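You operate a simulated robot arm through the tools that you are given. There is no shell and no other tool. Be economical: measure what you need, move in short steps, check, and stop when the job is done.

You are at the controls of a simulated two-armed robot. One attempt, no reset.

## Task
Put the numbered core that says "C52" from the shelf 2 of the grey shelf unit on the shelf 4 of the grey shelf unit and the numbered core that says "C51" on the top of the tool chest. Put the pot marked "RH 45 %" from the shelf 2 of the grey shelf unit on the shelf 4 of the grey shelf unit and the pot labelled "RH 30 %" on top of the white eyewash bottle there. Stack the banded rock piece that says "5" from the top of the glue bench on top of the banded rock piece labelled "1". Take the brown sanding block on the top of the glue bench and put it away on the shelf of the microscope bench. Open the chest drawer two, fetch the tube labelled "T 7" from the shelf 2 of the grey shelf unit and stand it in the inside of the chest drawer two and shut the two again. Take the small orange tray with the smallest size on its label from the top of the glue bench and put it on the shelf of the microscope bench. Fetch the jar with a black lid and stand it on top of the flat topped grey rock piece. Open the bottom store drawer, put the large foam insert in the inside of the bottom store drawer and shut the drawer again. The order is free. Set down upright: numbered core, pot, tube, jar with a black lid.

The check looks at the end state, three seconds after you hand in, the way a careful person would. Anything else that was tipped, shoved, dropped, spilled or broken makes it a failure. Lids that push on must go on centred and level and be pressed home; caps that screw on are set level and turned clockwise until they are tight.

## Robot
Two 7-joint arms with two-finger parallel grippers on one trunk, on a base that drives. Base frame: it is fixed to the floor where the robot stands at the start and does not move with it; the origin is under the middle of the robot, x ahead of it, y to its left, z up. Units: mm, degrees, N and s.
The left shoulder is at the start at [50, 165, 1239], the right one opposite. With the tool pointing down near the work surface each hand reaches from about 100 to 500 mm from the robot's upright axis, wherever it stands, measured 20 degrees to its own side. Places, roughly: banded rock piece [-1750, 8000, 1000]; bottom store drawer [-1500, 10200, 400]; brown sanding block [-1500, 7750, 1000]; chest drawer two [-2500, -3100, 500]; flat topped grey rock piece [-1500, 8000, 1000]; inside of the bottom store drawer [-1500, 10300, 300]; inside of the chest drawer two [-2500, -3200, 500]; jar with a black lid [-1000, 8000, 1000]; large foam insert (20x14x8 cm) [-1300, 10100, 900]; shelf 4 of the grey shelf unit [500, 200, 1300]; shelf of the microscope bench [-3600, 7700, 400]; small orange tray [-1250, 8000, 1000]; top of the tool chest [-2500, -3100, 800]. Payload 3.91 kg a hand.
The TCP of each hand is the grasp point between the finger pads, 30 mm short of the fingertips. In the tool frame z runs along the fingers and y along their closing line. Largest opening 110 mm; finger width 20, thickness 10; the body of the gripper, 48 by 112 mm, starts 55 mm behind the TCP.
Orientation is that of the tool frame in the base frame, as a unit quaternion [w, x, y, z]. With the fingers straight down and closing along the base's y, the tool's x points along the base's -x, its y along +y and its z along -z.

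## Interface
- The arms move only by the tool apply_moves. It takes "left_motion", "right_motion" or both (then of equal length, played together; a hand with none holds still); each is a list of rows, each a list of 2 entries, a list of its own where there are three numbers: the shift along the tool's x, y, z in units of 400 mm (1.0 is 400 mm), then the turn, a rotation vector about the tool's x, y, z in units of 60 degrees (1.0 is 60 degrees). In form: [[[dx, dy, dz], [wx, wy, wz]], ...]. A call has 1 to 10 rows; each row is the pose to reach, as a shift and turn from the pose commanded when the call began, along the tool's axes at that moment. "left_jaw" and "right_jaw" are, for a hand that has rows, the finger opening in mm, from 0 to 110, set as the call begins (left out, the last holds). A call with a number of a shift or a turn outside -1 to 1 is refused whole. A row lasts 0.2 s, in which the tool goes at most 50 mm and 8.6 degrees; a call with a longer step from one row to the next is refused whole, and so is a gripper value outside its range. Where a pose cannot be reached the arm comes as near as it can. A force on the tool above 40 N (or 10 N above the force at the start of the call, whichever is more), or a blocked arm, ends the call early, and 0.2 s more pass. Each finger travels about 45 mm/s and halts on what it meets, pressing with about 44 N; the grip force reading is that of the motor and also rises with nothing between the fingers. The clock runs only during rows and for 0.2 s after the last one: add rows that repeat a pose to give the fingers time. The reply holds the time, the measured pose of the TCP, the force on the tool along the base axes, the opening and the grip force, in the units named above and with some noise, with the torque about the TCP (base axes, N m) and any sound that the robot's microphone picked up.
- Cameras (640 x 400 px; columns grow to the right, rows downward): "scene" is now at [117.6, 31.4, 1435.4]; the picture's right is [0.34, -0.94, 0.00], its down [-0.28, -0.10, -0.95] and it looks along [0.90, 0.32, -0.30] (base axes); focal length 214 px, centre (320, 200). "left" rides on the left gripper at [72, -17, -103] in its tool frame; the picture's right is [0.23, 0.97, 0.00], its down [-0.76, 0.18, -0.62] and it looks along [-0.61, 0.14, 0.78] (tool axes); focal length 222 px, centre (320, 200). "right" rides on the right gripper at [72, 17, -103] in its tool frame; the picture's right is [-0.23, 0.97, 0.00], its down [-0.76, -0.18, -0.62] and it looks along [-0.61, -0.14, 0.78] (tool axes); focal length 222 px, centre (320, 200).
- camera(camera): a new picture of that camera. No time passes.
- lift_body(by): slides the trunk up (or, below 0, down) by that many mm; the arms and the scene camera ride with it, the base frame stays. It gives what a move gives, with no picture.
- drive_base(legs): drives the robot by 1 to 6 legs, each [ahead, left, turn to the left] in mm, mm and degrees, along the robot's own axes; the way and the turn of a leg run together, so that a leg with both is an arc; at most 1500 mm and 180 degrees a leg. The arms and the cameras ride along, it lands a little off, and it stops where it bumps. It gives what a move gives.
- aim_head(pan, tilt): turns the head with the scene camera to pan (to the left, within 80 degrees either way) and tilt (down, from -29 to 69), counted from straight ahead of the robot. It gives what a move gives.
- locate(camera, pixels): for up to 12 pixels [column, row] of the newest picture of that camera ("zoom" is the newest enlarged one), the place [x, y, z] in the base frame of the surface seen there, good to about 2 mm. No time passes.
- close_up(camera, box): a new picture of the part [left, top, right, bottom] of that camera's present view, enlarged. No time passes.
- finish_job(): hands the job in; it is judged then, once.

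Go step by step. Measure first, check grasps and placings, and put right what went wrong. The budget is 378 turns and 340 pictures, counting those below and the enlarged ones. Unless the task says otherwise, let go and move clear before handing in.

The tools are called after ">>>" as name(argument=value, ...) on one line, values as JSON. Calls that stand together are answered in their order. apply_moves: Moves the arms, as the interface text tells. Its arguments: {"type":"object","properties":{"left_motion":{"type":"array","items":{"type":"array"}},"left_jaw":{"type":"number"},"right_motion":{"type":"array","items":{"type":"array"}},"right_jaw":{"type":"number"}},"required":[]} The other tools are called the same way: lift_body (by) slides the trunk up or down; drive_base (legs) drives the base; aim_head (pan, tilt) turns the head that bears the scene camera; camera (camera) takes a picture; locate (camera, pixels) gives the place of the surface under pixels of a picture; close_up (camera, box) takes an enlarged picture of a part of a camera's view; finish_job () hands the job in.

At the start:

```text
t: 0.0
left_tcp_pos: [346.2, 332.9, 1000.8]
left_tcp_rot: [0.0, 0.0, 1.0, 0.0]
left_contact_force: [0.6, -0.3, -0.3]
left_torque: [0.03, 0.05, -0.02]
left_gripper_width: 110.0
left_grasp_force: 0.1
right_tcp_pos: [288.2, -1.5, 1491.0]
right_tcp_rot: [0.0, 0.0, 1.0, 0.002]
right_contact_force: [-0.1, -0.2, -0.1]
right_torque: [0.01, -0.02, -0.03]
right_gripper_width: 110.1
right_grasp_force: 0.0
trunk travel left (down, up): [-459.0, 44.0]
robot x, y, heading: [0.1, -1.7, -0.1]
head pan, tilt: [19.6, 17.6]
```

scene: 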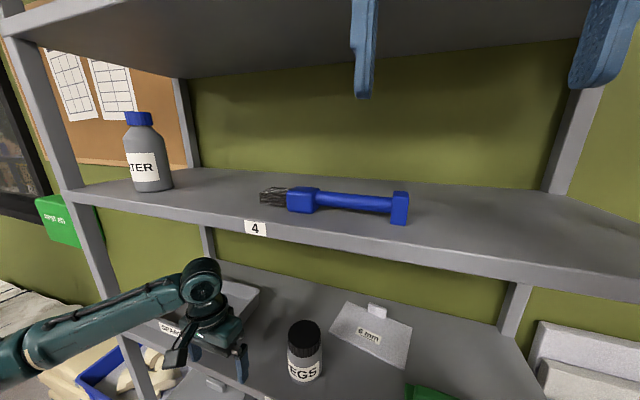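
right: 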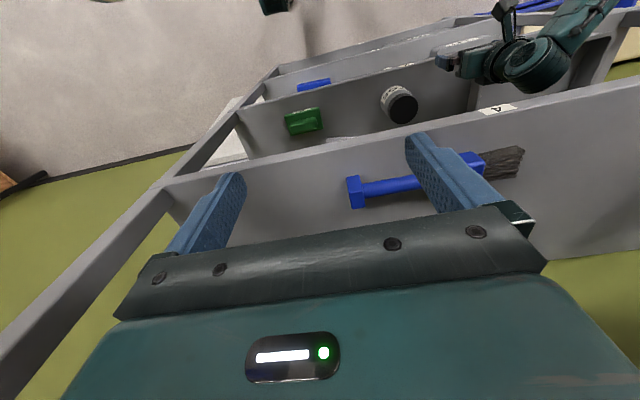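
left: 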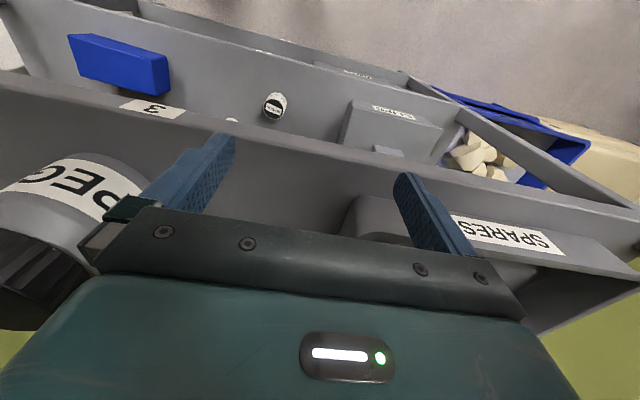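

The scene shows shelf 4 with the eyewash bottle at about (150,155), and the left hand over shelf 3. I look lower toward shelf 2 and around.

>>> aim_head(pan=0, tilt=50)

>>> camera(camera="scene")

>>> locate(camera="scene", pixels=[[320, 200], [320, 300], [320, 100], [100, 200], [540, 200], [200, 330]])

```text
t: 1.0
left_tcp_pos: [345.1, 334.2, 999.8]
left_tcp_rot: [0.001, -0.001, 1.0, 0.0]
left_contact_force: [0.6, -0.3, 0.4]
left_torque: [0.0, -0.02, 0.01]
left_gripper_width: 109.9
left_grasp_force: 0.0
right_tcp_pos: [288.8, -1.2, 1489.2]
right_tcp_rot: [0.0, 0.0, 1.0, 0.001]
right_contact_force: [0.8, 0.1, -0.1]
right_torque: [0.0, -0.02, -0.01]
right_gripper_width: 110.0
right_grasp_force: 0.1
trunk travel left (down, up): [-459.0, 44.0]
robot x, y, heading: [1.9, 2.8, 0.1]
head pan, tilt: [0.0, 50.0]
```

```text
336 pictures are left
```

scene: 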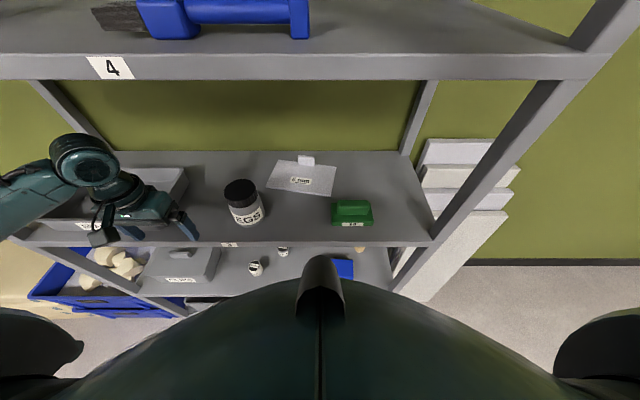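

```text
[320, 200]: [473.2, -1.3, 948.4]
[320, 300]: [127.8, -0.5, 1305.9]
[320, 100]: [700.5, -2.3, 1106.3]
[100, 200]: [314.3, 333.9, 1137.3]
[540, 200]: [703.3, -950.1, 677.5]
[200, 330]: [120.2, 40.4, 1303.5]
```

Shelf 2 is mostly hidden from here (small items at (255,267), (283,251)). I back off to see the unit whole.

>>> drive_base(legs=[[-600, 0, 0]])

>>> aim_head(pan=0, tilt=30)

>>> camera(camera="scene")

```text
t: 4.3
left_tcp_pos: [-244.7, 334.5, 1000.8]
left_tcp_rot: [-0.001, -0.003, 1.0, -0.001]
left_contact_force: [-0.2, 0.0, 0.7]
left_torque: [0.0, 0.01, 0.02]
left_gripper_width: 110.0
left_grasp_force: 0.0
right_tcp_pos: [-300.8, -1.8, 1490.4]
right_tcp_rot: [0.0, -0.002, 1.0, 0.001]
right_contact_force: [0.3, 0.4, 0.5]
right_torque: [0.0, 0.0, -0.01]
right_gripper_width: 110.0
right_grasp_force: 0.0
trunk travel left (down, up): [-459.0, 44.0]
robot x, y, heading: [-589.7, 2.2, 0.4]
head pan, tilt: [0.0, 50.0]
```

```text
t: 5.2
left_tcp_pos: [-244.2, 333.8, 1000.1]
left_tcp_rot: [0.0, -0.002, 1.0, 0.0]
left_contact_force: [0.5, -0.3, -0.8]
left_torque: [0.02, 0.01, 0.0]
left_gripper_width: 109.8
left_grasp_force: 0.1
right_tcp_pos: [-299.9, -2.0, 1489.5]
right_tcp_rot: [0.0, -0.001, 1.0, 0.001]
right_contact_force: [-0.5, 0.0, 0.2]
right_torque: [0.0, -0.01, -0.01]
right_gripper_width: 110.0
right_grasp_force: 0.0
trunk travel left (down, up): [-459.0, 44.0]
robot x, y, heading: [-587.4, 0.1, 0.0]
head pan, tilt: [0.0, 30.0]
```

```text
335 pictures are left
```

scene: 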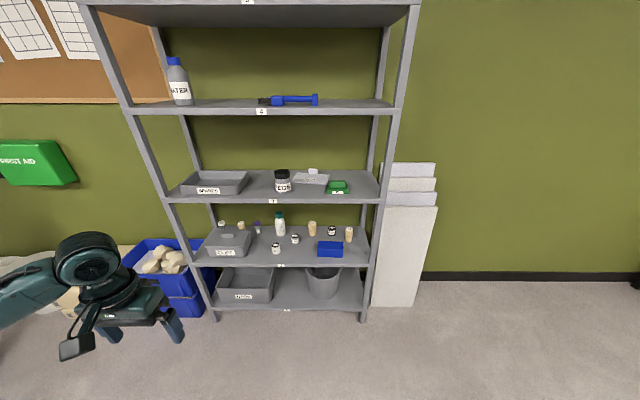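

>>> close_up(camera="scene", box=[200, 200, 380, 312])

>>> locate(camera="zoom", pixels=[[75, 85], [150, 90], [205, 90], [285, 90], [270, 175], [340, 140], [400, 105], [468, 115], [530, 125], [465, 175], [320, 195], [330, 230]])

>>> locate(camera="scene", pixels=[[261, 111], [320, 104], [180, 63], [180, 104], [281, 104], [272, 201], [280, 265], [110, 50], [410, 40], [247, 4]])

```text
3.56 times, centred on (290, 256) of scene
```

zoom: 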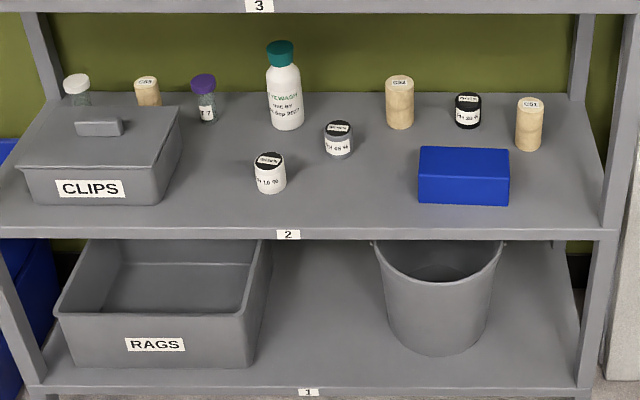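

```text
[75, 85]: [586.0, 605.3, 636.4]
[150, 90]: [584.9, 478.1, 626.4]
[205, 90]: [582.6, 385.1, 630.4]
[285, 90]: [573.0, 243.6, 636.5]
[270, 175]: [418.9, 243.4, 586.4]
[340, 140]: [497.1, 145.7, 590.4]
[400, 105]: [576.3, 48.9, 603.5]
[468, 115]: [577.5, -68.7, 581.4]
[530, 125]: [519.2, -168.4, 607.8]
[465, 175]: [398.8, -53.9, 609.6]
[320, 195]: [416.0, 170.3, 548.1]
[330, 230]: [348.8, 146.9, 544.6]
```

```text
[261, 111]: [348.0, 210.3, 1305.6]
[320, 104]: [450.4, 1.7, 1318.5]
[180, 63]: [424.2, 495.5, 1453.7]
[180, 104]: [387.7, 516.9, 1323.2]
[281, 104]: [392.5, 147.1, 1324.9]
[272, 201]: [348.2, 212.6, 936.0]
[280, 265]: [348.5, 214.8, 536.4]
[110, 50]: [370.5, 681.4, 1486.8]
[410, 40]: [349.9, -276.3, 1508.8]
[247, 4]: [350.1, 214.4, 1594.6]
```

>>> close_up(camera="scene", box=[260, 208, 310, 256])

>>> close_up(camera="scene", box=[304, 212, 360, 248])

>>> close_up(camera="scene", box=[210, 212, 270, 250])

```text
8.33 times, centred on (285, 232) of scene
```

zoom: 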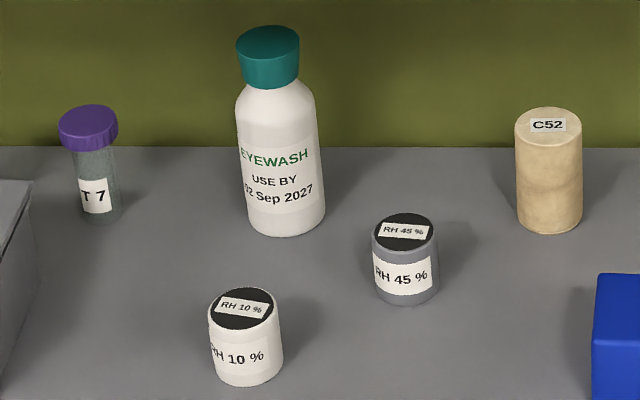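

```text
11.11 times, centred on (332, 230) of scene
```

zoom: 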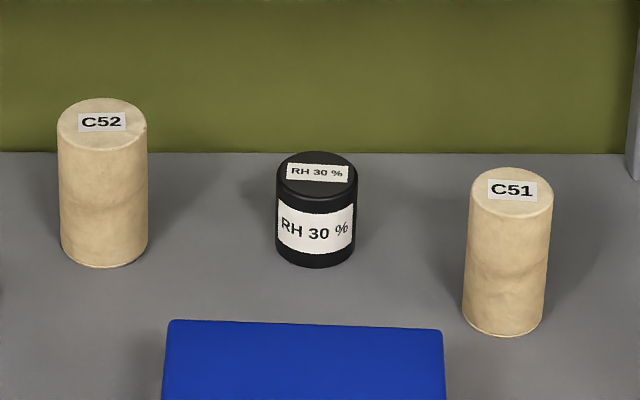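

```text
10.53 times, centred on (240, 231) of scene
```

zoom: 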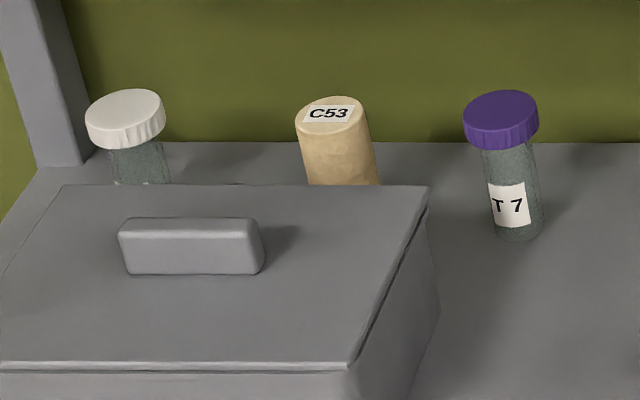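

>>> close_up(camera="scene", box=[260, 208, 360, 256])

>>> locate(camera="zoom", pixels=[[134, 22], [139, 112], [118, 21], [148, 21], [202, 116], [202, 139], [187, 138], [216, 138], [120, 146], [122, 187], [104, 168], [140, 168]])

>>> locate(camera="zoom", pixels=[[353, 60], [352, 120], [338, 90], [367, 90], [429, 77], [429, 122], [415, 110], [443, 110], [518, 92], [518, 150], [504, 120], [532, 120]])

```text
6.40 times, centred on (310, 232) of scene
```

zoom: 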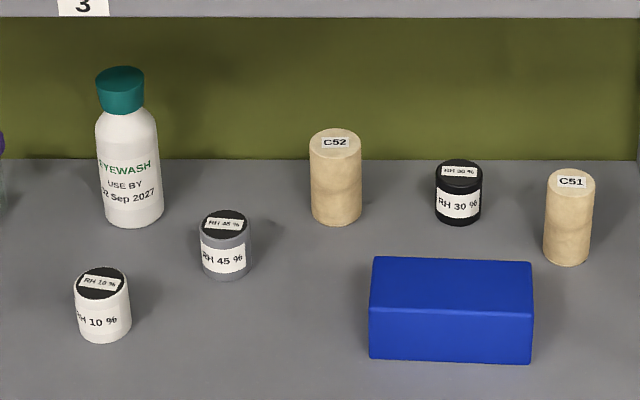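

```text
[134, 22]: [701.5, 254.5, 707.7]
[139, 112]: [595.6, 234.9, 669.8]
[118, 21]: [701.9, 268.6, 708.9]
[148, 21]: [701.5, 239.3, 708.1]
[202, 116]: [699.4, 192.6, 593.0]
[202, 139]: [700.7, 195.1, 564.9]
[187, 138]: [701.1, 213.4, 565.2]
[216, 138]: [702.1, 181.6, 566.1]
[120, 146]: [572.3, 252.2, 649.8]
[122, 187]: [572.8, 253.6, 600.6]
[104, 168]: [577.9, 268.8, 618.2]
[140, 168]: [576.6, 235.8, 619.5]
```

```text
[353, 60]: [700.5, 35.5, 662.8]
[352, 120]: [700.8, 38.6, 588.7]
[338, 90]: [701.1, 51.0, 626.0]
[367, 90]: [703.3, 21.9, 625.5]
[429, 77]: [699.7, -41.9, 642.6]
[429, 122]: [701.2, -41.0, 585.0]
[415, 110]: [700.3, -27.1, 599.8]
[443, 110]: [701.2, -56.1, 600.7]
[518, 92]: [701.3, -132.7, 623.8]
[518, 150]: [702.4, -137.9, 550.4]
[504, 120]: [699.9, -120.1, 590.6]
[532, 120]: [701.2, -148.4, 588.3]
```

>>> locate(camera="zoom", pixels=[[121, 70], [120, 82], [98, 82], [143, 82], [225, 214], [224, 234], [203, 220], [247, 220], [224, 276], [98, 280], [160, 180], [129, 224]])

>>> locate(camera="zoom", pixels=[[335, 131], [335, 155], [312, 143], [359, 143], [336, 222], [459, 163], [459, 188], [440, 175], [478, 175], [459, 222], [570, 171], [570, 195]])

>>> locate(camera="zoom", pixels=[[549, 184], [592, 184], [566, 262], [450, 260], [450, 312], [372, 258], [532, 265], [450, 360], [336, 205], [459, 215], [566, 230], [320, 8]])

```text
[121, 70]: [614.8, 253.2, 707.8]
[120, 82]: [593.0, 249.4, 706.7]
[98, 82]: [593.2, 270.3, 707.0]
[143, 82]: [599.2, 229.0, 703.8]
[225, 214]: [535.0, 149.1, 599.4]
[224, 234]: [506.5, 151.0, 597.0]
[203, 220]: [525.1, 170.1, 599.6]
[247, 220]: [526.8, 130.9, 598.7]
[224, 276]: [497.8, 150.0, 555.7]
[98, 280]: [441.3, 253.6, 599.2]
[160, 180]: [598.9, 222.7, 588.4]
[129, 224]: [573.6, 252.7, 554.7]
```

```text
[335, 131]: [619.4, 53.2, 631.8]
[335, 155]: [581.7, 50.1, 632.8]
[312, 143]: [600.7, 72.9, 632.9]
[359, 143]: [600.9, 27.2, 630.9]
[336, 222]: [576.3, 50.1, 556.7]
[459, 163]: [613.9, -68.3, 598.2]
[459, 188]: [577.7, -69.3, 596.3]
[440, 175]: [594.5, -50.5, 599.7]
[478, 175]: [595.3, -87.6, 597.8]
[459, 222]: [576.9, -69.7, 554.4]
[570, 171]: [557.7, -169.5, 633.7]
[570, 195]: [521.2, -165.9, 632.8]
```

```text
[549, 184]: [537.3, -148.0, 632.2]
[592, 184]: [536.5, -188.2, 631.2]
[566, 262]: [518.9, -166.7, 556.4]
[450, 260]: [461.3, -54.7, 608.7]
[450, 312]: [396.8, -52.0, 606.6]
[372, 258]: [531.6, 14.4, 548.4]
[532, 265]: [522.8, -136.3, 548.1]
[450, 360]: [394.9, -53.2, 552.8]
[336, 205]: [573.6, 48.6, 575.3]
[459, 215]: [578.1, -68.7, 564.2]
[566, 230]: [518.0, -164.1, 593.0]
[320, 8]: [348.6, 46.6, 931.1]
```

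Positions measured: C52 (600,50), RH45 (521,150), RH30 (596,−69), C51 (540,−168), bottle cap top (604,250,708). I lower the trunk and pitch both hands 50° downwards.

>>> lift_body(by=-400)

>>> apply_moves(right_motion=[[[0.01, -0.03, 0.1], [0, -0.067, 0]], [[0.02, -0.06, 0.2], [0, -0.133, 0]], [[0.03, -0.09, 0.3], [0, -0.2, 0]], [[0.04, -0.12, 0.4], [0, -0.267, 0]], [[0.05, -0.15, 0.5], [0, -0.333, 0]], [[0.06, -0.18, 0.6], [0, -0.4, 0]], [[0.07, -0.21, 0.7], [0, -0.467, 0]], [[0.08, -0.24, 0.8], [0, -0.533, 0]], [[0.09, -0.27, 0.9], [0, -0.6, 0]], [[0.1, -0.3, 1.0], [0, -0.667, 0]]], left_motion=[[[0.024, -0.03, -0.0225], [0, -0.067, 0]], [[0.048, -0.06, -0.045], [0, -0.133, 0]], [[0.072, -0.09, -0.0675], [0, -0.2, 0]], [[0.096, -0.12, -0.09], [0, -0.267, 0]], [[0.12, -0.15, -0.1125], [0, -0.333, 0]], [[0.144, -0.18, -0.135], [0, -0.4, 0]], [[0.168, -0.21, -0.1575], [0, -0.467, 0]], [[0.192, -0.24, -0.18], [0, -0.533, 0]], [[0.216, -0.27, -0.2025], [0, -0.6, 0]], [[0.24, -0.3, -0.225], [0, -0.667, 0]]])

>>> camera(camera="scene")

```text
t: 9.0
left_tcp_pos: [-244.3, 334.3, 600.9]
left_tcp_rot: [-0.001, -0.003, 1.0, 0.0]
left_contact_force: [1.2, 0.5, -0.4]
left_torque: [-0.03, -0.02, 0.02]
left_gripper_width: 109.9
left_grasp_force: 0.1
right_tcp_pos: [-299.9, -1.8, 1089.2]
right_tcp_rot: [0.001, -0.001, 1.0, 0.001]
right_contact_force: [-0.6, -0.3, 0.7]
right_torque: [-0.05, 0.01, -0.04]
right_gripper_width: 109.9
right_grasp_force: 0.1
trunk travel left (down, up): [-59.0, 444.0]
robot x, y, heading: [-585.9, -0.2, 0.2]
head pan, tilt: [0.0, 30.0]
```

```text
t: 9.6
left_tcp_pos: [-263.5, 311.5, 617.1]
left_tcp_rot: [0.069, -0.002, 0.998, 0.0]
left_contact_force: [-0.2, 0.5, -0.4]
left_torque: [0.02, -0.02, 0.0]
left_gripper_width: 110.0
left_grasp_force: 0.1
right_tcp_pos: [-303.5, -22.5, 1018.2]
right_tcp_rot: [0.065, 0.015, 0.998, 0.016]
right_contact_force: [12.3, 4.1, 15.7]
right_torque: [-0.11, 2.94, -0.5]
right_gripper_width: 109.8
right_grasp_force: 0.0
trunk travel left (down, up): [-59.0, 444.0]
robot x, y, heading: [-590.8, -3.8, 0.3]
head pan, tilt: [0.0, 30.0]
stopped in row 3 (right hand): the force on the tool passed its limit (the readings are from after the stop); the commanded pose is now the measured one
```

```text
329 pictures are left
```

scene: 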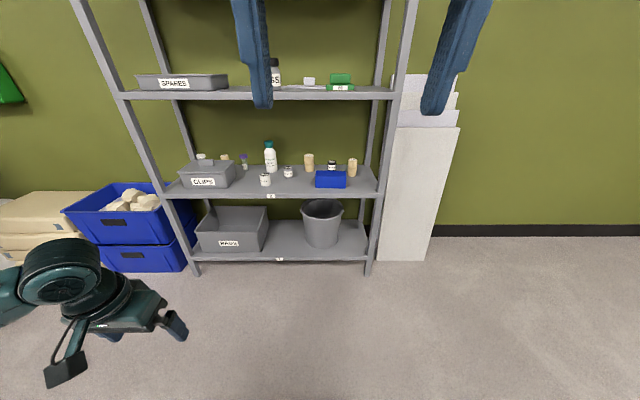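

The right hand touched something, probably the robot's own head area (fingers right in front of the camera). I move it forward and right before lowering it.

>>> apply_moves(right_motion=[[[-0.06, -0.05, 0], [0, 0, 0]], [[-0.12, -0.12, 0], [0, 0, 0]], [[-0.2, -0.2, 0], [0, 0, 0]], [[-0.25, -0.3, 0], [0, 0, 0]], [[-0.3, -0.4, 0], [0, 0, 0]], [[-0.3, -0.45, 0.1], [0, 0, 0]]])

>>> apply_moves(left_motion=[[[0.024, -0.03, -0.02], [0, -0.067, 0]], [[0.048, -0.06, -0.04], [0, -0.133, 0]], [[0.072, -0.09, -0.06], [0, -0.2, 0]], [[0.096, -0.12, -0.08], [0, -0.267, 0]], [[0.12, -0.15, -0.1], [0, -0.333, 0]], [[0.144, -0.18, -0.12], [0, -0.4, 0]], [[0.168, -0.21, -0.14], [0, -0.467, 0]], [[0.19, -0.24, -0.16], [0, -0.533, 0]]], right_motion=[[[0, 0, 0.1], [0, -0.067, 0]], [[0, 0, 0.2], [0, -0.133, 0]], [[0, 0, 0.3], [0, -0.2, 0]], [[0, 0, 0.4], [0, -0.267, 0]], [[0, 0, 0.5], [0, -0.333, 0]], [[0, 0, 0.6], [0, -0.4, 0]], [[0, 0, 0.65], [0, -0.467, 0]], [[0, 0, 0.7], [0, -0.533, 0]]])

>>> camera(camera="scene")

```text
t: 11.0
left_tcp_pos: [-263.6, 310.9, 617.8]
left_tcp_rot: [0.069, -0.003, 0.998, 0.0]
left_contact_force: [-0.9, -0.9, 0.6]
left_torque: [-0.02, -0.03, -0.03]
left_gripper_width: 110.0
left_grasp_force: 0.0
right_tcp_pos: [-185.9, -205.8, 988.0]
right_tcp_rot: [0.065, 0.011, 0.998, 0.014]
right_contact_force: [-0.7, 0.3, 0.3]
right_torque: [-0.03, -0.02, -0.03]
right_gripper_width: 110.0
right_grasp_force: 0.2
trunk travel left (down, up): [-59.0, 444.0]
robot x, y, heading: [-588.1, -4.9, 0.1]
head pan, tilt: [0.0, 30.0]
```

```text
t: 12.8
left_tcp_pos: [-204.8, 157.7, 659.0]
left_tcp_rot: [0.34, -0.003, 0.94, 0.003]
left_contact_force: [0.0, 1.0, -1.3]
left_torque: [-0.03, -0.03, -0.01]
left_gripper_width: 109.7
left_grasp_force: 0.0
left hand out of reach, approached as far as the arm can: row 2, 3, 4, 5, 6, 7, 8
right_tcp_pos: [-146.7, -197.5, 710.3]
right_tcp_rot: [0.338, 0.015, 0.941, 0.011]
right_contact_force: [0.0, 0.3, 0.5]
right_torque: [0.02, 0.0, 0.01]
right_gripper_width: 109.8
right_grasp_force: 0.1
trunk travel left (down, up): [-59.0, 444.0]
robot x, y, heading: [-588.1, -1.3, 0.3]
head pan, tilt: [0.0, 30.0]
```

```text
328 pictures are left
```

scene: 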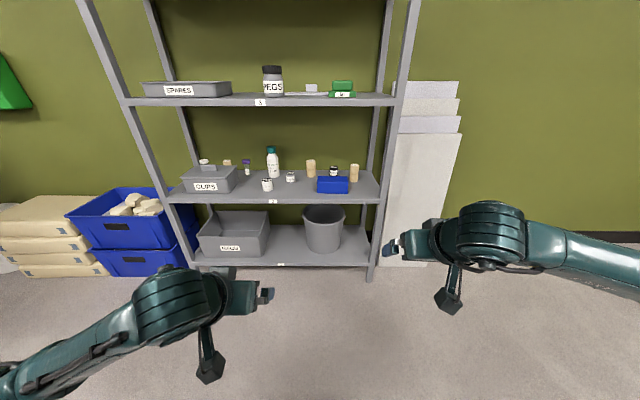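

Both hands are tilted and clear now. I drive to x≈−100, y≈250 so the right hand lines up with C52.

>>> drive_base(legs=[[0, 248, 0], [488, 0, 0]])

>>> aim_head(pan=-10, tilt=38)

>>> camera(camera="scene")

>>> camera(camera="right")

```text
t: 17.1
left_tcp_pos: [279.3, 403.8, 658.4]
left_tcp_rot: [0.339, -0.003, 0.941, 0.001]
left_contact_force: [0.4, 0.2, -0.3]
left_torque: [-0.02, 0.03, -0.02]
left_gripper_width: 109.9
left_grasp_force: 0.0
right_tcp_pos: [338.1, 49.1, 711.4]
right_tcp_rot: [0.337, 0.015, 0.941, 0.011]
right_contact_force: [-1.3, -0.1, 0.4]
right_torque: [0.0, -0.04, 0.02]
right_gripper_width: 110.0
right_grasp_force: 0.0
trunk travel left (down, up): [-59.0, 444.0]
robot x, y, heading: [-106.3, 245.5, 0.5]
head pan, tilt: [0.0, 30.0]
```

```text
t: 17.8
left_tcp_pos: [279.2, 404.4, 658.1]
left_tcp_rot: [0.34, -0.004, 0.941, 0.001]
left_contact_force: [-0.4, 0.4, -0.7]
left_torque: [0.01, -0.02, 0.01]
left_gripper_width: 109.9
left_grasp_force: 0.2
right_tcp_pos: [337.6, 48.5, 710.4]
right_tcp_rot: [0.337, 0.015, 0.941, 0.01]
right_contact_force: [-0.5, -0.6, 0.3]
right_torque: [0.01, -0.02, 0.06]
right_gripper_width: 109.8
right_grasp_force: 0.2
trunk travel left (down, up): [-59.0, 444.0]
robot x, y, heading: [-106.4, 245.3, 0.1]
head pan, tilt: [-10.0, 38.0]
```

```text
327 pictures are left
```

scene: 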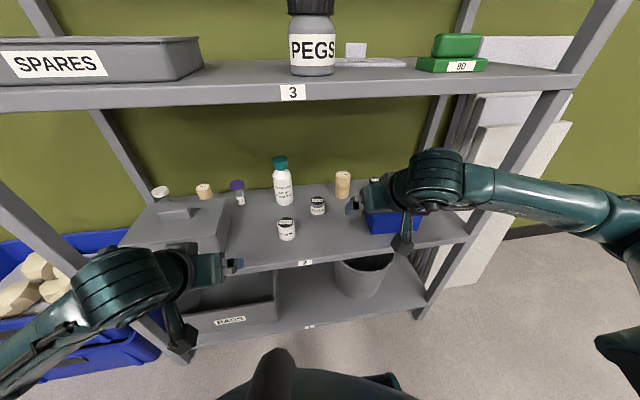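

```text
326 pictures are left
```

right: 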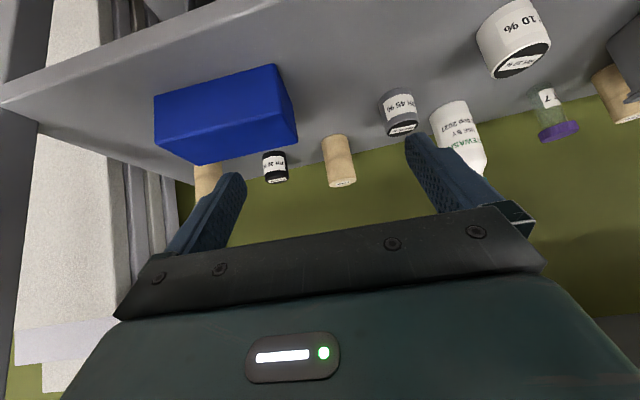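

>>> apply_moves(right_motion=[[[-0.056, 0, 0.061], [0.01, 0, -0.034]], [[-0.112, 0, 0.122], [0.01, 0, -0.034]], [[-0.168, 0, 0.184], [0.01, 0, -0.034]], [[-0.224, 0, 0.245], [0.01, 0, -0.034]], [[-0.28, 0, 0.306], [0.01, 0, -0.034]], [[-0.335, 0, 0.367], [0.01, 0, -0.034]], [[-0.39, 0, 0.43], [0.01, 0, -0.034]], [[-0.447, 0, 0.49], [0.01, 0, -0.034]]], right_jaw=80)

>>> camera(camera="right")

>>> camera(camera="scene")

```text
t: 19.6
left_tcp_pos: [280.5, 403.5, 658.8]
left_tcp_rot: [0.34, -0.003, 0.94, 0.001]
left_contact_force: [0.4, 0.0, 0.7]
left_torque: [0.02, 0.01, -0.02]
left_gripper_width: 109.9
left_grasp_force: 0.0
right_tcp_pos: [601.3, 45.1, 672.0]
right_tcp_rot: [0.338, 0.0, 0.941, -0.001]
right_contact_force: [-1.2, 0.8, 0.7]
right_torque: [0.02, -0.01, -0.01]
right_gripper_width: 79.7
right_grasp_force: 0.1
trunk travel left (down, up): [-59.0, 444.0]
robot x, y, heading: [-103.7, 242.7, 0.5]
head pan, tilt: [-10.0, 38.0]
```

```text
325 pictures are left
```

right: 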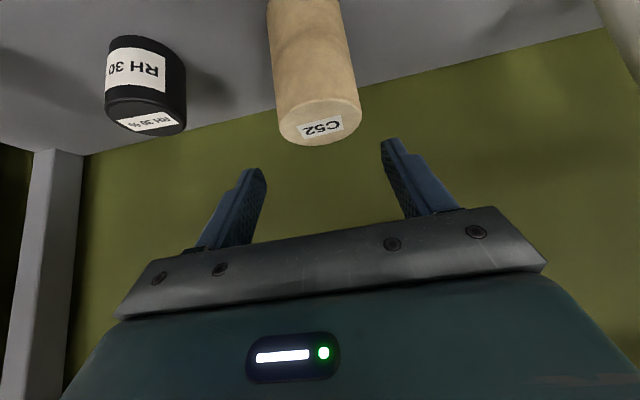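

```text
324 pictures are left
```

scene: 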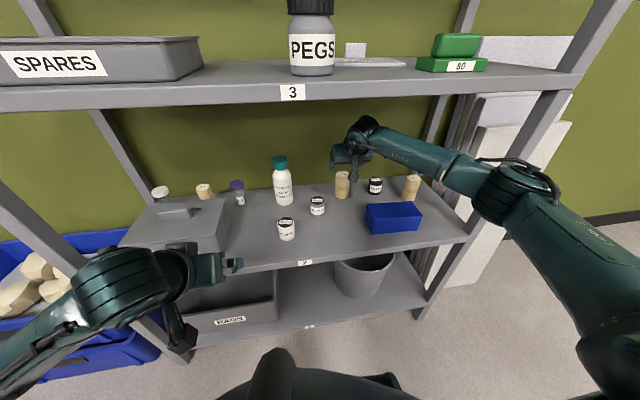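

>>> apply_moves(right_motion=[[[0.0545, 0.012, 0.064], [0, 0, 0]], [[0.109, 0.012, 0.1275], [0, 0, 0]]])

>>> apply_moves(right_motion=[[[0, 0, 0], [0, 0, 0]], [[0, 0, 0], [0, 0, 0]], [[0, 0, 0], [0, 0, 0]], [[0, 0, 0], [0, 0, 0]], [[0, 0, 0], [0, 0, 0]]], right_jaw=30)

>>> camera(camera="right")

```text
t: 20.2
left_tcp_pos: [278.4, 404.9, 658.2]
left_tcp_rot: [0.34, -0.003, 0.94, 0.0]
left_contact_force: [0.3, -1.0, 0.2]
left_torque: [-0.02, 0.02, 0.03]
left_gripper_width: 110.0
left_grasp_force: 0.0
right_tcp_pos: [599.0, 48.3, 604.1]
right_tcp_rot: [0.338, -0.002, 0.941, 0.001]
right_contact_force: [-0.1, -1.4, 0.5]
right_torque: [0.04, 0.0, -0.01]
right_gripper_width: 80.1
right_grasp_force: 0.1
trunk travel left (down, up): [-59.0, 444.0]
robot x, y, heading: [-108.7, 241.7, 0.4]
head pan, tilt: [-10.0, 38.0]
```

```text
t: 21.4
left_tcp_pos: [279.6, 403.1, 658.7]
left_tcp_rot: [0.34, -0.004, 0.94, 0.001]
left_contact_force: [-0.3, 0.5, -0.1]
left_torque: [-0.02, 0.0, 0.01]
left_gripper_width: 109.9
left_grasp_force: 0.1
right_tcp_pos: [598.5, 48.7, 605.7]
right_tcp_rot: [0.337, -0.001, 0.941, 0.001]
right_contact_force: [-0.1, 2.5, 0.2]
right_torque: [0.1, -0.06, 0.05]
right_gripper_width: 49.5
right_grasp_force: 43.4
trunk travel left (down, up): [-59.0, 444.0]
robot x, y, heading: [-102.2, 241.8, 0.4]
head pan, tilt: [-10.0, 38.0]
```

```text
323 pictures are left
```

right: 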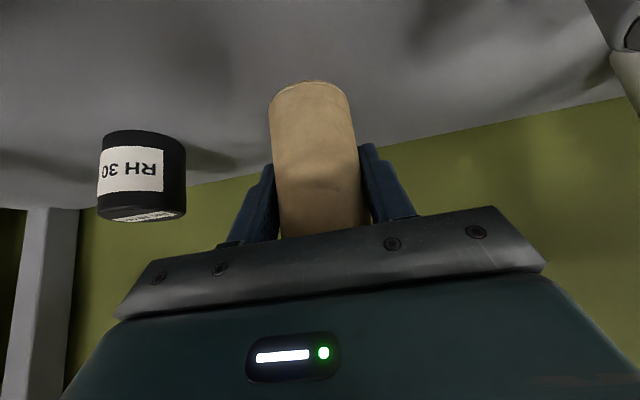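

>>> apply_moves(right_motion=[[[-0.05, 0, -0.06], [0, 0, 0]], [[-0.096, 0, -0.115], [0, 0, 0]], [[-0.02, 0, -0.17], [0, 0, 0]], [[0.06, 0, -0.235], [0, 0, 0]], [[0.14, 0, -0.3], [0, 0, 0]], [[0.22, 0, -0.365], [0, 0, 0]], [[0.295, 0, -0.43], [0, 0, 0]], [[0.37, 0, -0.5], [0, 0, 0]], [[0.443, 0, -0.563], [0, 0, 0]]])

>>> camera(camera="right")

>>> camera(camera="left")

```text
t: 23.4
left_tcp_pos: [279.2, 403.5, 658.8]
left_tcp_rot: [0.34, -0.003, 0.941, 0.001]
left_contact_force: [-0.1, -0.7, -0.6]
left_torque: [-0.03, 0.01, 0.02]
left_gripper_width: 110.0
left_grasp_force: 0.0
right_tcp_pos: [322.0, 50.0, 667.6]
right_tcp_rot: [0.339, 0.0, 0.941, -0.001]
right_contact_force: [0.4, 0.3, -3.7]
right_torque: [0.0, 0.03, -0.02]
right_gripper_width: 49.9
right_grasp_force: 44.3
trunk travel left (down, up): [-59.0, 444.0]
robot x, y, heading: [-102.7, 246.0, 0.5]
head pan, tilt: [-10.0, 38.0]
```

```text
322 pictures are left
```

right: 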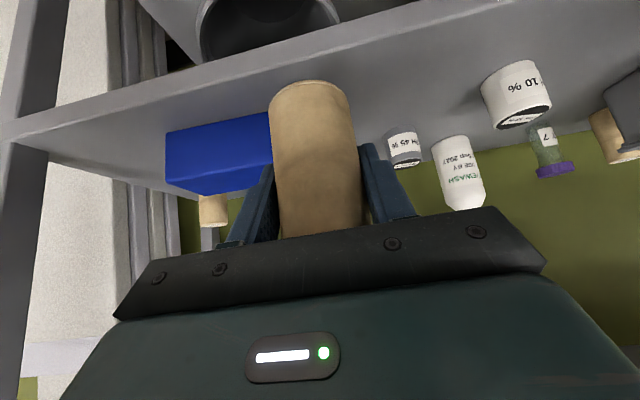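

```text
321 pictures are left
```

left: 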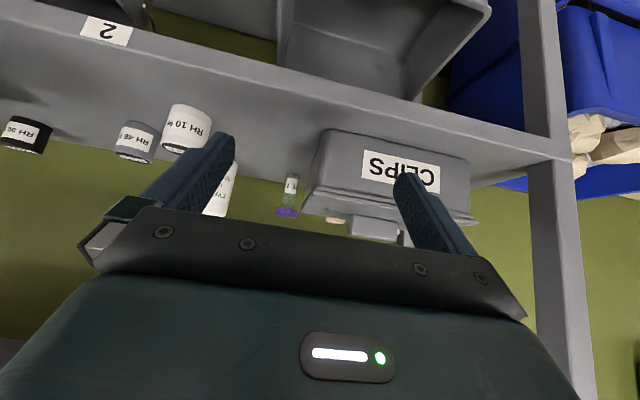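

C52 is held and upright. I shift the base 180 mm to the right to bring the left hand to RH 45 %.

>>> drive_base(legs=[[0, -180, 0]])

```text
t: 24.9
left_tcp_pos: [280.3, 224.8, 657.8]
left_tcp_rot: [0.339, -0.004, 0.941, 0.001]
left_contact_force: [-0.5, -0.1, -1.7]
left_torque: [-0.01, 0.0, -0.01]
left_gripper_width: 110.1
left_grasp_force: 0.1
right_tcp_pos: [322.8, -128.6, 667.7]
right_tcp_rot: [0.337, -0.001, 0.942, 0.0]
right_contact_force: [0.5, 0.1, -3.8]
right_torque: [-0.02, 0.01, -0.01]
right_gripper_width: 49.4
right_grasp_force: 44.4
trunk travel left (down, up): [-59.0, 444.0]
robot x, y, heading: [-106.0, 63.5, 0.4]
head pan, tilt: [-10.0, 38.0]
```

>>> apply_moves(left_motion=[[[0, -0.09, 0], [0, 0, 0]], [[0, -0.1875, 0], [0, 0, 0]], [[-0.078, -0.1875, 0.063], [0, 0, 0]], [[-0.156, -0.1875, 0.127], [0, 0, 0]], [[-0.234, -0.1875, 0.19], [0, 0, 0]], [[-0.312, -0.1875, 0.253], [0, 0, 0]], [[-0.39, -0.1875, 0.317], [0, 0, 0]], [[-0.469, -0.1875, 0.38], [0, 0, 0]]], left_jaw=75)

>>> camera(camera="left")

```text
t: 26.7
left_tcp_pos: [523.8, 151.4, 660.7]
left_tcp_rot: [0.339, -0.002, 0.941, 0.001]
left_contact_force: [0.0, 0.2, 0.6]
left_torque: [0.03, -0.01, 0.01]
left_gripper_width: 75.2
left_grasp_force: 0.0
right_tcp_pos: [322.9, -128.2, 668.0]
right_tcp_rot: [0.337, 0.0, 0.942, -0.001]
right_contact_force: [0.0, 0.4, -4.2]
right_torque: [0.01, -0.01, 0.02]
right_gripper_width: 49.4
right_grasp_force: 44.0
trunk travel left (down, up): [-59.0, 444.0]
robot x, y, heading: [-102.3, 65.8, 0.6]
head pan, tilt: [-10.0, 38.0]
```

```text
320 pictures are left
```

left: 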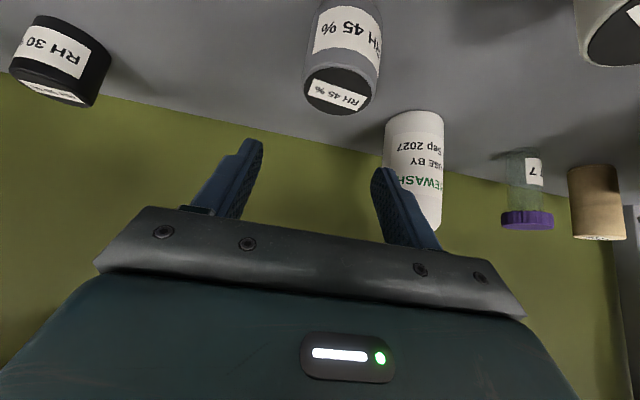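

>>> locate(camera="left", pixels=[[340, 90], [308, 85], [376, 85], [338, 112], [345, 20]])

```text
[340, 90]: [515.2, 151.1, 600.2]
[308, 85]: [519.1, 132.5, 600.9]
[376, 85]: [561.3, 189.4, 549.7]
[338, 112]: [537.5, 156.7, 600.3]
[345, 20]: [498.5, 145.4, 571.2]
```

>>> apply_moves(left_motion=[[[0.066, 0, 0.073], [0, 0, 0]], [[0.132, 0, 0.147], [0, 0, 0]]])

>>> apply_moves(left_motion=[[[0, 0, 0], [0, 0, 0]], [[0, 0, 0], [0, 0, 0]], [[0, 0, 0], [0, 0, 0]], [[0, 0, 0], [0, 0, 0]], [[0, 0, 0], [0, 0, 0]]], left_jaw=25)

>>> camera(camera="left")

```text
t: 27.3
left_tcp_pos: [522.7, 151.3, 583.3]
left_tcp_rot: [0.34, -0.003, 0.941, 0.003]
left_contact_force: [-0.3, 0.1, 0.5]
left_torque: [0.01, 0.02, -0.01]
left_gripper_width: 75.1
left_grasp_force: 0.0
right_tcp_pos: [324.2, -128.4, 667.1]
right_tcp_rot: [0.338, -0.001, 0.941, 0.0]
right_contact_force: [-0.1, 0.4, -3.5]
right_torque: [0.0, 0.03, 0.01]
right_gripper_width: 49.6
right_grasp_force: 44.1
trunk travel left (down, up): [-59.0, 444.0]
robot x, y, heading: [-105.6, 65.4, 0.2]
head pan, tilt: [-10.0, 38.0]
```

```text
t: 28.5
left_tcp_pos: [521.4, 150.8, 584.1]
left_tcp_rot: [0.339, -0.004, 0.941, 0.002]
left_contact_force: [0.1, -0.5, 0.1]
left_torque: [0.01, 0.02, 0.0]
left_gripper_width: 45.0
left_grasp_force: 44.1
right_tcp_pos: [322.6, -130.0, 667.8]
right_tcp_rot: [0.337, -0.001, 0.942, 0.0]
right_contact_force: [0.8, 0.4, -3.9]
right_torque: [-0.01, -0.01, 0.01]
right_gripper_width: 49.7
right_grasp_force: 43.7
trunk travel left (down, up): [-59.0, 444.0]
robot x, y, heading: [-102.0, 63.4, 0.3]
head pan, tilt: [-10.0, 38.0]
```

```text
319 pictures are left
```

left: 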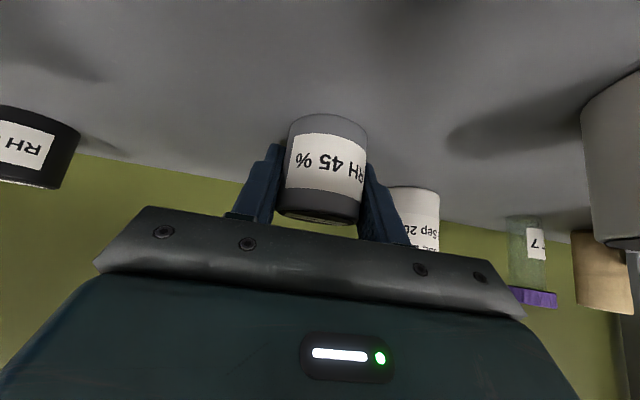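

>>> apply_moves(left_motion=[[[-0.05, 0, -0.06], [0, 0, 0]], [[-0.096, 0, -0.115], [0, 0, 0]], [[-0.02, 0, -0.18], [0, 0, 0]], [[0.06, 0, -0.245], [0, 0, 0]], [[0.135, 0, -0.31], [0, 0, 0]], [[0.21, 0, -0.375], [0, 0, 0]], [[0.29, 0, -0.44], [0, 0, 0]], [[0.366, 0, -0.5], [0, 0, 0]]])

>>> drive_base(legs=[[-250, 0, 0]])

>>> lift_body(by=444)

>>> aim_head(pan=0, tilt=15)

>>> camera(camera="scene")

```text
t: 30.2
left_tcp_pos: [351.7, 169.5, 714.2]
left_tcp_rot: [0.431, -0.01, 0.902, 0.025]
left_contact_force: [-0.8, 0.2, -1.2]
left_torque: [0.0, 0.04, 0.02]
left_gripper_width: 45.0
left_grasp_force: 44.3
right_tcp_pos: [321.5, -130.0, 665.1]
right_tcp_rot: [0.336, 0.0, 0.942, -0.001]
right_contact_force: [0.4, -0.1, -4.5]
right_torque: [0.02, -0.01, -0.01]
right_gripper_width: 49.5
right_grasp_force: 43.8
trunk travel left (down, up): [-59.0, 444.0]
robot x, y, heading: [-102.0, 63.2, 0.6]
head pan, tilt: [-10.0, 38.0]
stopped in row 8 (left hand): the arm was blocked; the commanded pose is now the measured one
```

```text
t: 32.0
left_tcp_pos: [99.2, 167.1, 714.2]
left_tcp_rot: [0.428, -0.009, 0.903, 0.024]
left_contact_force: [-0.1, 0.7, -0.5]
left_torque: [0.02, -0.05, -0.02]
left_gripper_width: 44.9
left_grasp_force: 44.1
right_tcp_pos: [71.5, -130.0, 666.2]
right_tcp_rot: [0.336, -0.001, 0.942, -0.001]
right_contact_force: [0.6, 0.1, -4.7]
right_torque: [-0.03, -0.05, 0.0]
right_gripper_width: 49.5
right_grasp_force: 43.9
trunk travel left (down, up): [-59.0, 444.0]
robot x, y, heading: [-349.9, 60.4, 0.6]
head pan, tilt: [-10.0, 38.0]
```

```text
refused: 444 is not a number from -400 to 400
```

```text
t: 32.9
left_tcp_pos: [98.0, 166.1, 714.8]
left_tcp_rot: [0.429, -0.01, 0.903, 0.025]
left_contact_force: [-0.5, 0.0, -1.3]
left_torque: [0.0, 0.0, 0.01]
left_gripper_width: 45.0
left_grasp_force: 44.2
right_tcp_pos: [71.0, -131.3, 667.5]
right_tcp_rot: [0.337, -0.001, 0.942, 0.0]
right_contact_force: [0.6, -0.8, -2.8]
right_torque: [0.01, -0.01, -0.01]
right_gripper_width: 49.6
right_grasp_force: 44.0
trunk travel left (down, up): [-59.0, 444.0]
robot x, y, heading: [-353.6, 62.9, 0.3]
head pan, tilt: [0.0, 15.0]
```

```text
318 pictures are left
```

scene: 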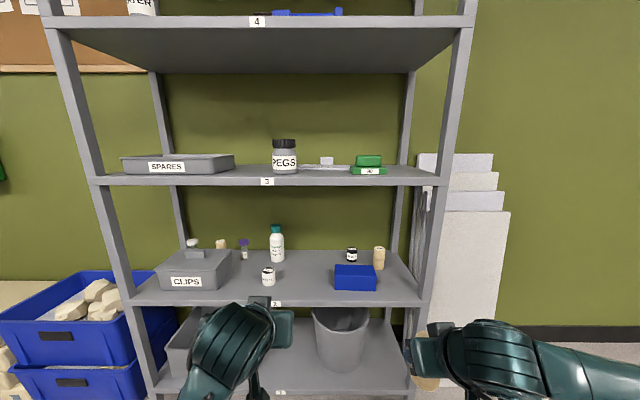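

>>> lift_body(by=400)

>>> lift_body(by=43)

>>> camera(camera="scene")

>>> locate(camera="scene", pixels=[[320, 200], [250, 180], [400, 180], [200, 180], [320, 100]])

```text
t: 36.7
left_tcp_pos: [99.2, 165.3, 1114.8]
left_tcp_rot: [0.428, -0.009, 0.903, 0.025]
left_contact_force: [0.6, 0.1, -0.6]
left_torque: [-0.02, -0.02, -0.03]
left_gripper_width: 44.8
left_grasp_force: 43.9
right_tcp_pos: [70.4, -130.1, 1066.3]
right_tcp_rot: [0.337, 0.0, 0.941, 0.0]
right_contact_force: [-0.6, -0.2, -4.3]
right_torque: [-0.02, 0.04, 0.0]
right_gripper_width: 49.8
right_grasp_force: 44.2
trunk travel left (down, up): [-459.0, 44.0]
robot x, y, heading: [-353.9, 59.3, 0.4]
head pan, tilt: [0.0, 15.0]
```

```text
t: 37.6
left_tcp_pos: [97.6, 165.7, 1157.3]
left_tcp_rot: [0.429, -0.009, 0.903, 0.024]
left_contact_force: [1.0, -0.7, -1.0]
left_torque: [0.02, -0.01, 0.05]
left_gripper_width: 44.9
left_grasp_force: 44.4
right_tcp_pos: [69.9, -131.2, 1110.3]
right_tcp_rot: [0.337, 0.001, 0.942, -0.001]
right_contact_force: [-0.4, 0.2, -4.2]
right_torque: [0.0, 0.0, -0.01]
right_gripper_width: 49.4
right_grasp_force: 43.8
trunk travel left (down, up): [-502.0, 1.0]
robot x, y, heading: [-356.9, 63.7, 0.6]
head pan, tilt: [0.0, 15.0]
```

```text
317 pictures are left
```

scene: 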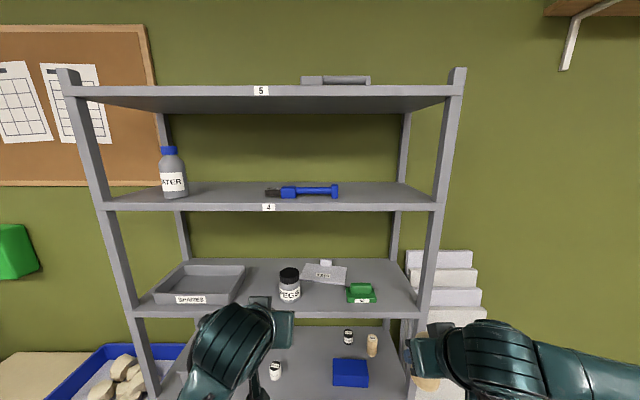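

```text
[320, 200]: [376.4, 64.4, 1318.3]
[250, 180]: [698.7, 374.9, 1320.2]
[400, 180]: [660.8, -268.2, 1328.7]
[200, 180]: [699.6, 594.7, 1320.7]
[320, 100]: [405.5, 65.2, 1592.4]
```

>>> locate(camera="scene", pixels=[[267, 193], [338, 188], [337, 196], [285, 196], [380, 195], [230, 195], [256, 111], [300, 84]])

>>> apply_moves(left_motion=[[[-0.04, 0, -0.05], [0, 0.05, 0]], [[-0.08, 0, -0.1], [0, 0.09, 0]], [[-0.12, 0, -0.15], [0, 0.13, 0]], [[-0.16, 0, -0.2], [0, 0.17, 0]], [[-0.2, 0, -0.25], [0, 0.18, 0]], [[-0.25, 0, -0.3], [0, 0.18, 0]], [[-0.3, 0, -0.36], [0, 0.18, 0]]], right_motion=[[[-0.06, 0, -0.07], [0, 0, 0]], [[-0.12, 0, -0.14], [0, 0, 0]], [[-0.18, 0, -0.21], [0, 0, 0]], [[-0.24, 0, -0.28], [0, 0, 0]], [[-0.3, 0, -0.35], [0, 0, 0]], [[-0.36, 0, -0.42], [0, 0, 0]], [[-0.42, 0, -0.49], [0, 0, 0]]])

>>> camera(camera="scene")

```text
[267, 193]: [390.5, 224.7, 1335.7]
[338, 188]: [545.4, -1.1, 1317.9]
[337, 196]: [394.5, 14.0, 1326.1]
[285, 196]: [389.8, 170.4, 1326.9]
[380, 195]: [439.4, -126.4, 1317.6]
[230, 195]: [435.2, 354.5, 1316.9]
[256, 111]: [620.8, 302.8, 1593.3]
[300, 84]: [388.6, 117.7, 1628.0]
```

```text
t: 39.2
left_tcp_pos: [185.8, 165.5, 1228.8]
left_tcp_rot: [0.346, -0.013, 0.938, 0.031]
left_contact_force: [-0.1, 0.0, -0.3]
left_torque: [0.03, 0.0, 0.0]
left_gripper_width: 44.6
left_grasp_force: 44.0
left hand out of reach, approached as far as the arm can: row 2, 3, 4, 5, 6, 7
right_tcp_pos: [76.4, -132.1, 1368.0]
right_tcp_rot: [0.336, 0.0, 0.942, -0.001]
right_contact_force: [0.1, 0.5, -3.7]
right_torque: [0.01, 0.01, 0.0]
right_gripper_width: 49.7
right_grasp_force: 43.7
trunk travel left (down, up): [-502.0, 1.0]
robot x, y, heading: [-354.4, 63.7, 0.3]
head pan, tilt: [0.0, 15.0]
```

```text
316 pictures are left
```

scene: 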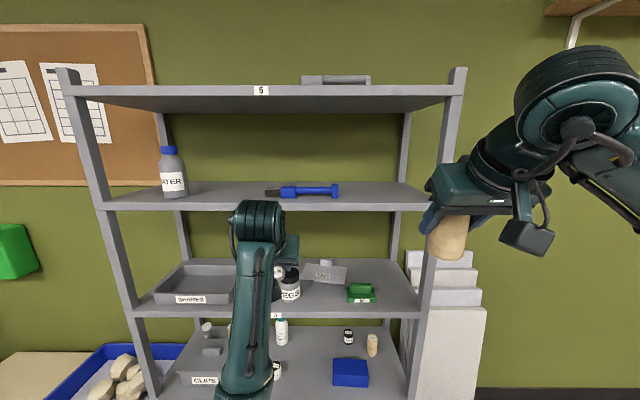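

>>> apply_moves(left_motion=[[[-0.05, 0.06, -0.03], [0.064, 0, 0.004]], [[-0.11, 0.125, -0.06], [0.064, 0, 0.004]], [[-0.17, 0.19, -0.09], [0.064, 0, 0.004]], [[-0.23, 0.25, -0.125], [0.064, 0, 0.004]], [[-0.29, 0.31, -0.16], [0.064, 0, 0.004]], [[-0.355, 0.375, -0.193], [0.064, 0, 0.004]]])

```text
t: 40.6
left_tcp_pos: [237.9, 310.2, 1388.2]
left_tcp_rot: [0.342, 0.003, 0.94, -0.008]
left_contact_force: [0.0, 0.7, -1.3]
left_torque: [0.04, 0.01, 0.04]
left_gripper_width: 44.7
left_grasp_force: 44.3
left hand out of reach, approached as far as the arm can: row 1, 2, 3, 4
right_tcp_pos: [75.1, -131.0, 1367.9]
right_tcp_rot: [0.337, -0.001, 0.941, 0.0]
right_contact_force: [-0.6, 0.0, -4.6]
right_torque: [0.02, 0.0, 0.01]
right_gripper_width: 49.6
right_grasp_force: 43.4
trunk travel left (down, up): [-502.0, 1.0]
robot x, y, heading: [-355.4, 64.3, 0.6]
head pan, tilt: [0.0, 15.0]
```

>>> apply_moves(right_motion=[[[-0.07, 0, -0.03], [0, 0, 0]], [[-0.15, 0, 0.02], [0, 0, 0]], [[-0.235, 0, 0.07], [0, 0, 0]], [[-0.32, 0, 0.14], [0, 0, 0]], [[-0.402, 0, 0.22], [0, 0, 0]]])

>>> drive_base(legs=[[185, 0, 0]])

>>> camera(camera="scene")

```text
t: 41.8
left_tcp_pos: [238.1, 309.5, 1387.2]
left_tcp_rot: [0.342, 0.003, 0.94, -0.008]
left_contact_force: [0.5, -0.3, -0.7]
left_torque: [-0.01, -0.01, 0.03]
left_gripper_width: 44.7
left_grasp_force: 43.5
right_tcp_pos: [256.8, -132.1, 1401.7]
right_tcp_rot: [0.337, 0.0, 0.942, 0.0]
right_contact_force: [0.3, 0.3, -2.9]
right_torque: [-0.03, 0.02, 0.02]
right_gripper_width: 49.7
right_grasp_force: 44.0
trunk travel left (down, up): [-502.0, 1.0]
robot x, y, heading: [-355.5, 63.7, 0.3]
head pan, tilt: [0.0, 15.0]
```

```text
t: 43.3
left_tcp_pos: [420.5, 309.1, 1388.5]
left_tcp_rot: [0.342, 0.002, 0.94, -0.007]
left_contact_force: [-0.3, 0.3, -1.0]
left_torque: [-0.01, 0.01, -0.03]
left_gripper_width: 44.7
left_grasp_force: 43.8
right_tcp_pos: [438.0, -130.8, 1402.0]
right_tcp_rot: [0.337, 0.0, 0.941, 0.0]
right_contact_force: [-0.3, 0.6, -5.5]
right_torque: [0.0, 0.0, -0.01]
right_gripper_width: 49.6
right_grasp_force: 43.2
trunk travel left (down, up): [-502.0, 1.0]
robot x, y, heading: [-169.5, 66.8, 0.3]
head pan, tilt: [0.0, 15.0]
```

```text
315 pictures are left
```

scene: 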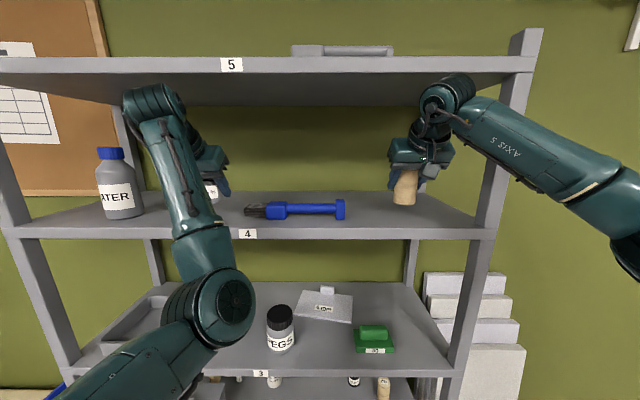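

>>> apply_moves(right_motion=[[[0.02, 0, 0.024], [0, 0, 0]], [[0.042, 0, 0.05], [0, 0, 0]], [[0.042, 0, 0.05], [0, 0, 0]]], left_motion=[[[0.025, 0, 0.03], [0, 0, 0]], [[0.053, 0, 0.064], [0, 0, 0]], [[0.053, 0, 0.064], [0, 0, 0]]])

>>> camera(camera="right")

>>> camera(camera="left")

```text
t: 44.1
left_tcp_pos: [420.8, 309.2, 1356.6]
left_tcp_rot: [0.343, 0.002, 0.939, -0.008]
left_contact_force: [0.6, -0.7, -0.8]
left_torque: [0.02, 0.0, 0.01]
left_gripper_width: 45.1
left_grasp_force: 44.0
right_tcp_pos: [438.3, -131.7, 1377.9]
right_tcp_rot: [0.337, 0.001, 0.941, -0.001]
right_contact_force: [-1.1, 0.4, -2.9]
right_torque: [0.01, -0.01, 0.01]
right_gripper_width: 49.5
right_grasp_force: 43.8
trunk travel left (down, up): [-502.0, 1.0]
robot x, y, heading: [-170.0, 65.0, 0.3]
head pan, tilt: [0.0, 15.0]
```

```text
314 pictures are left
```

right: 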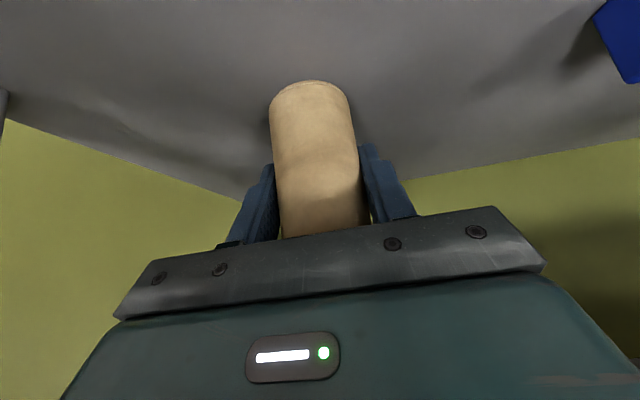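

```text
313 pictures are left
```

left: 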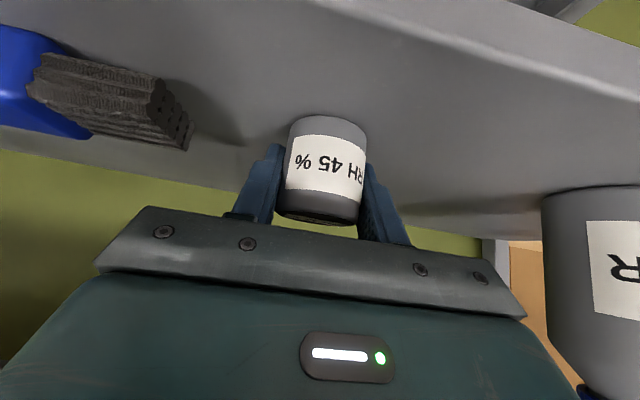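

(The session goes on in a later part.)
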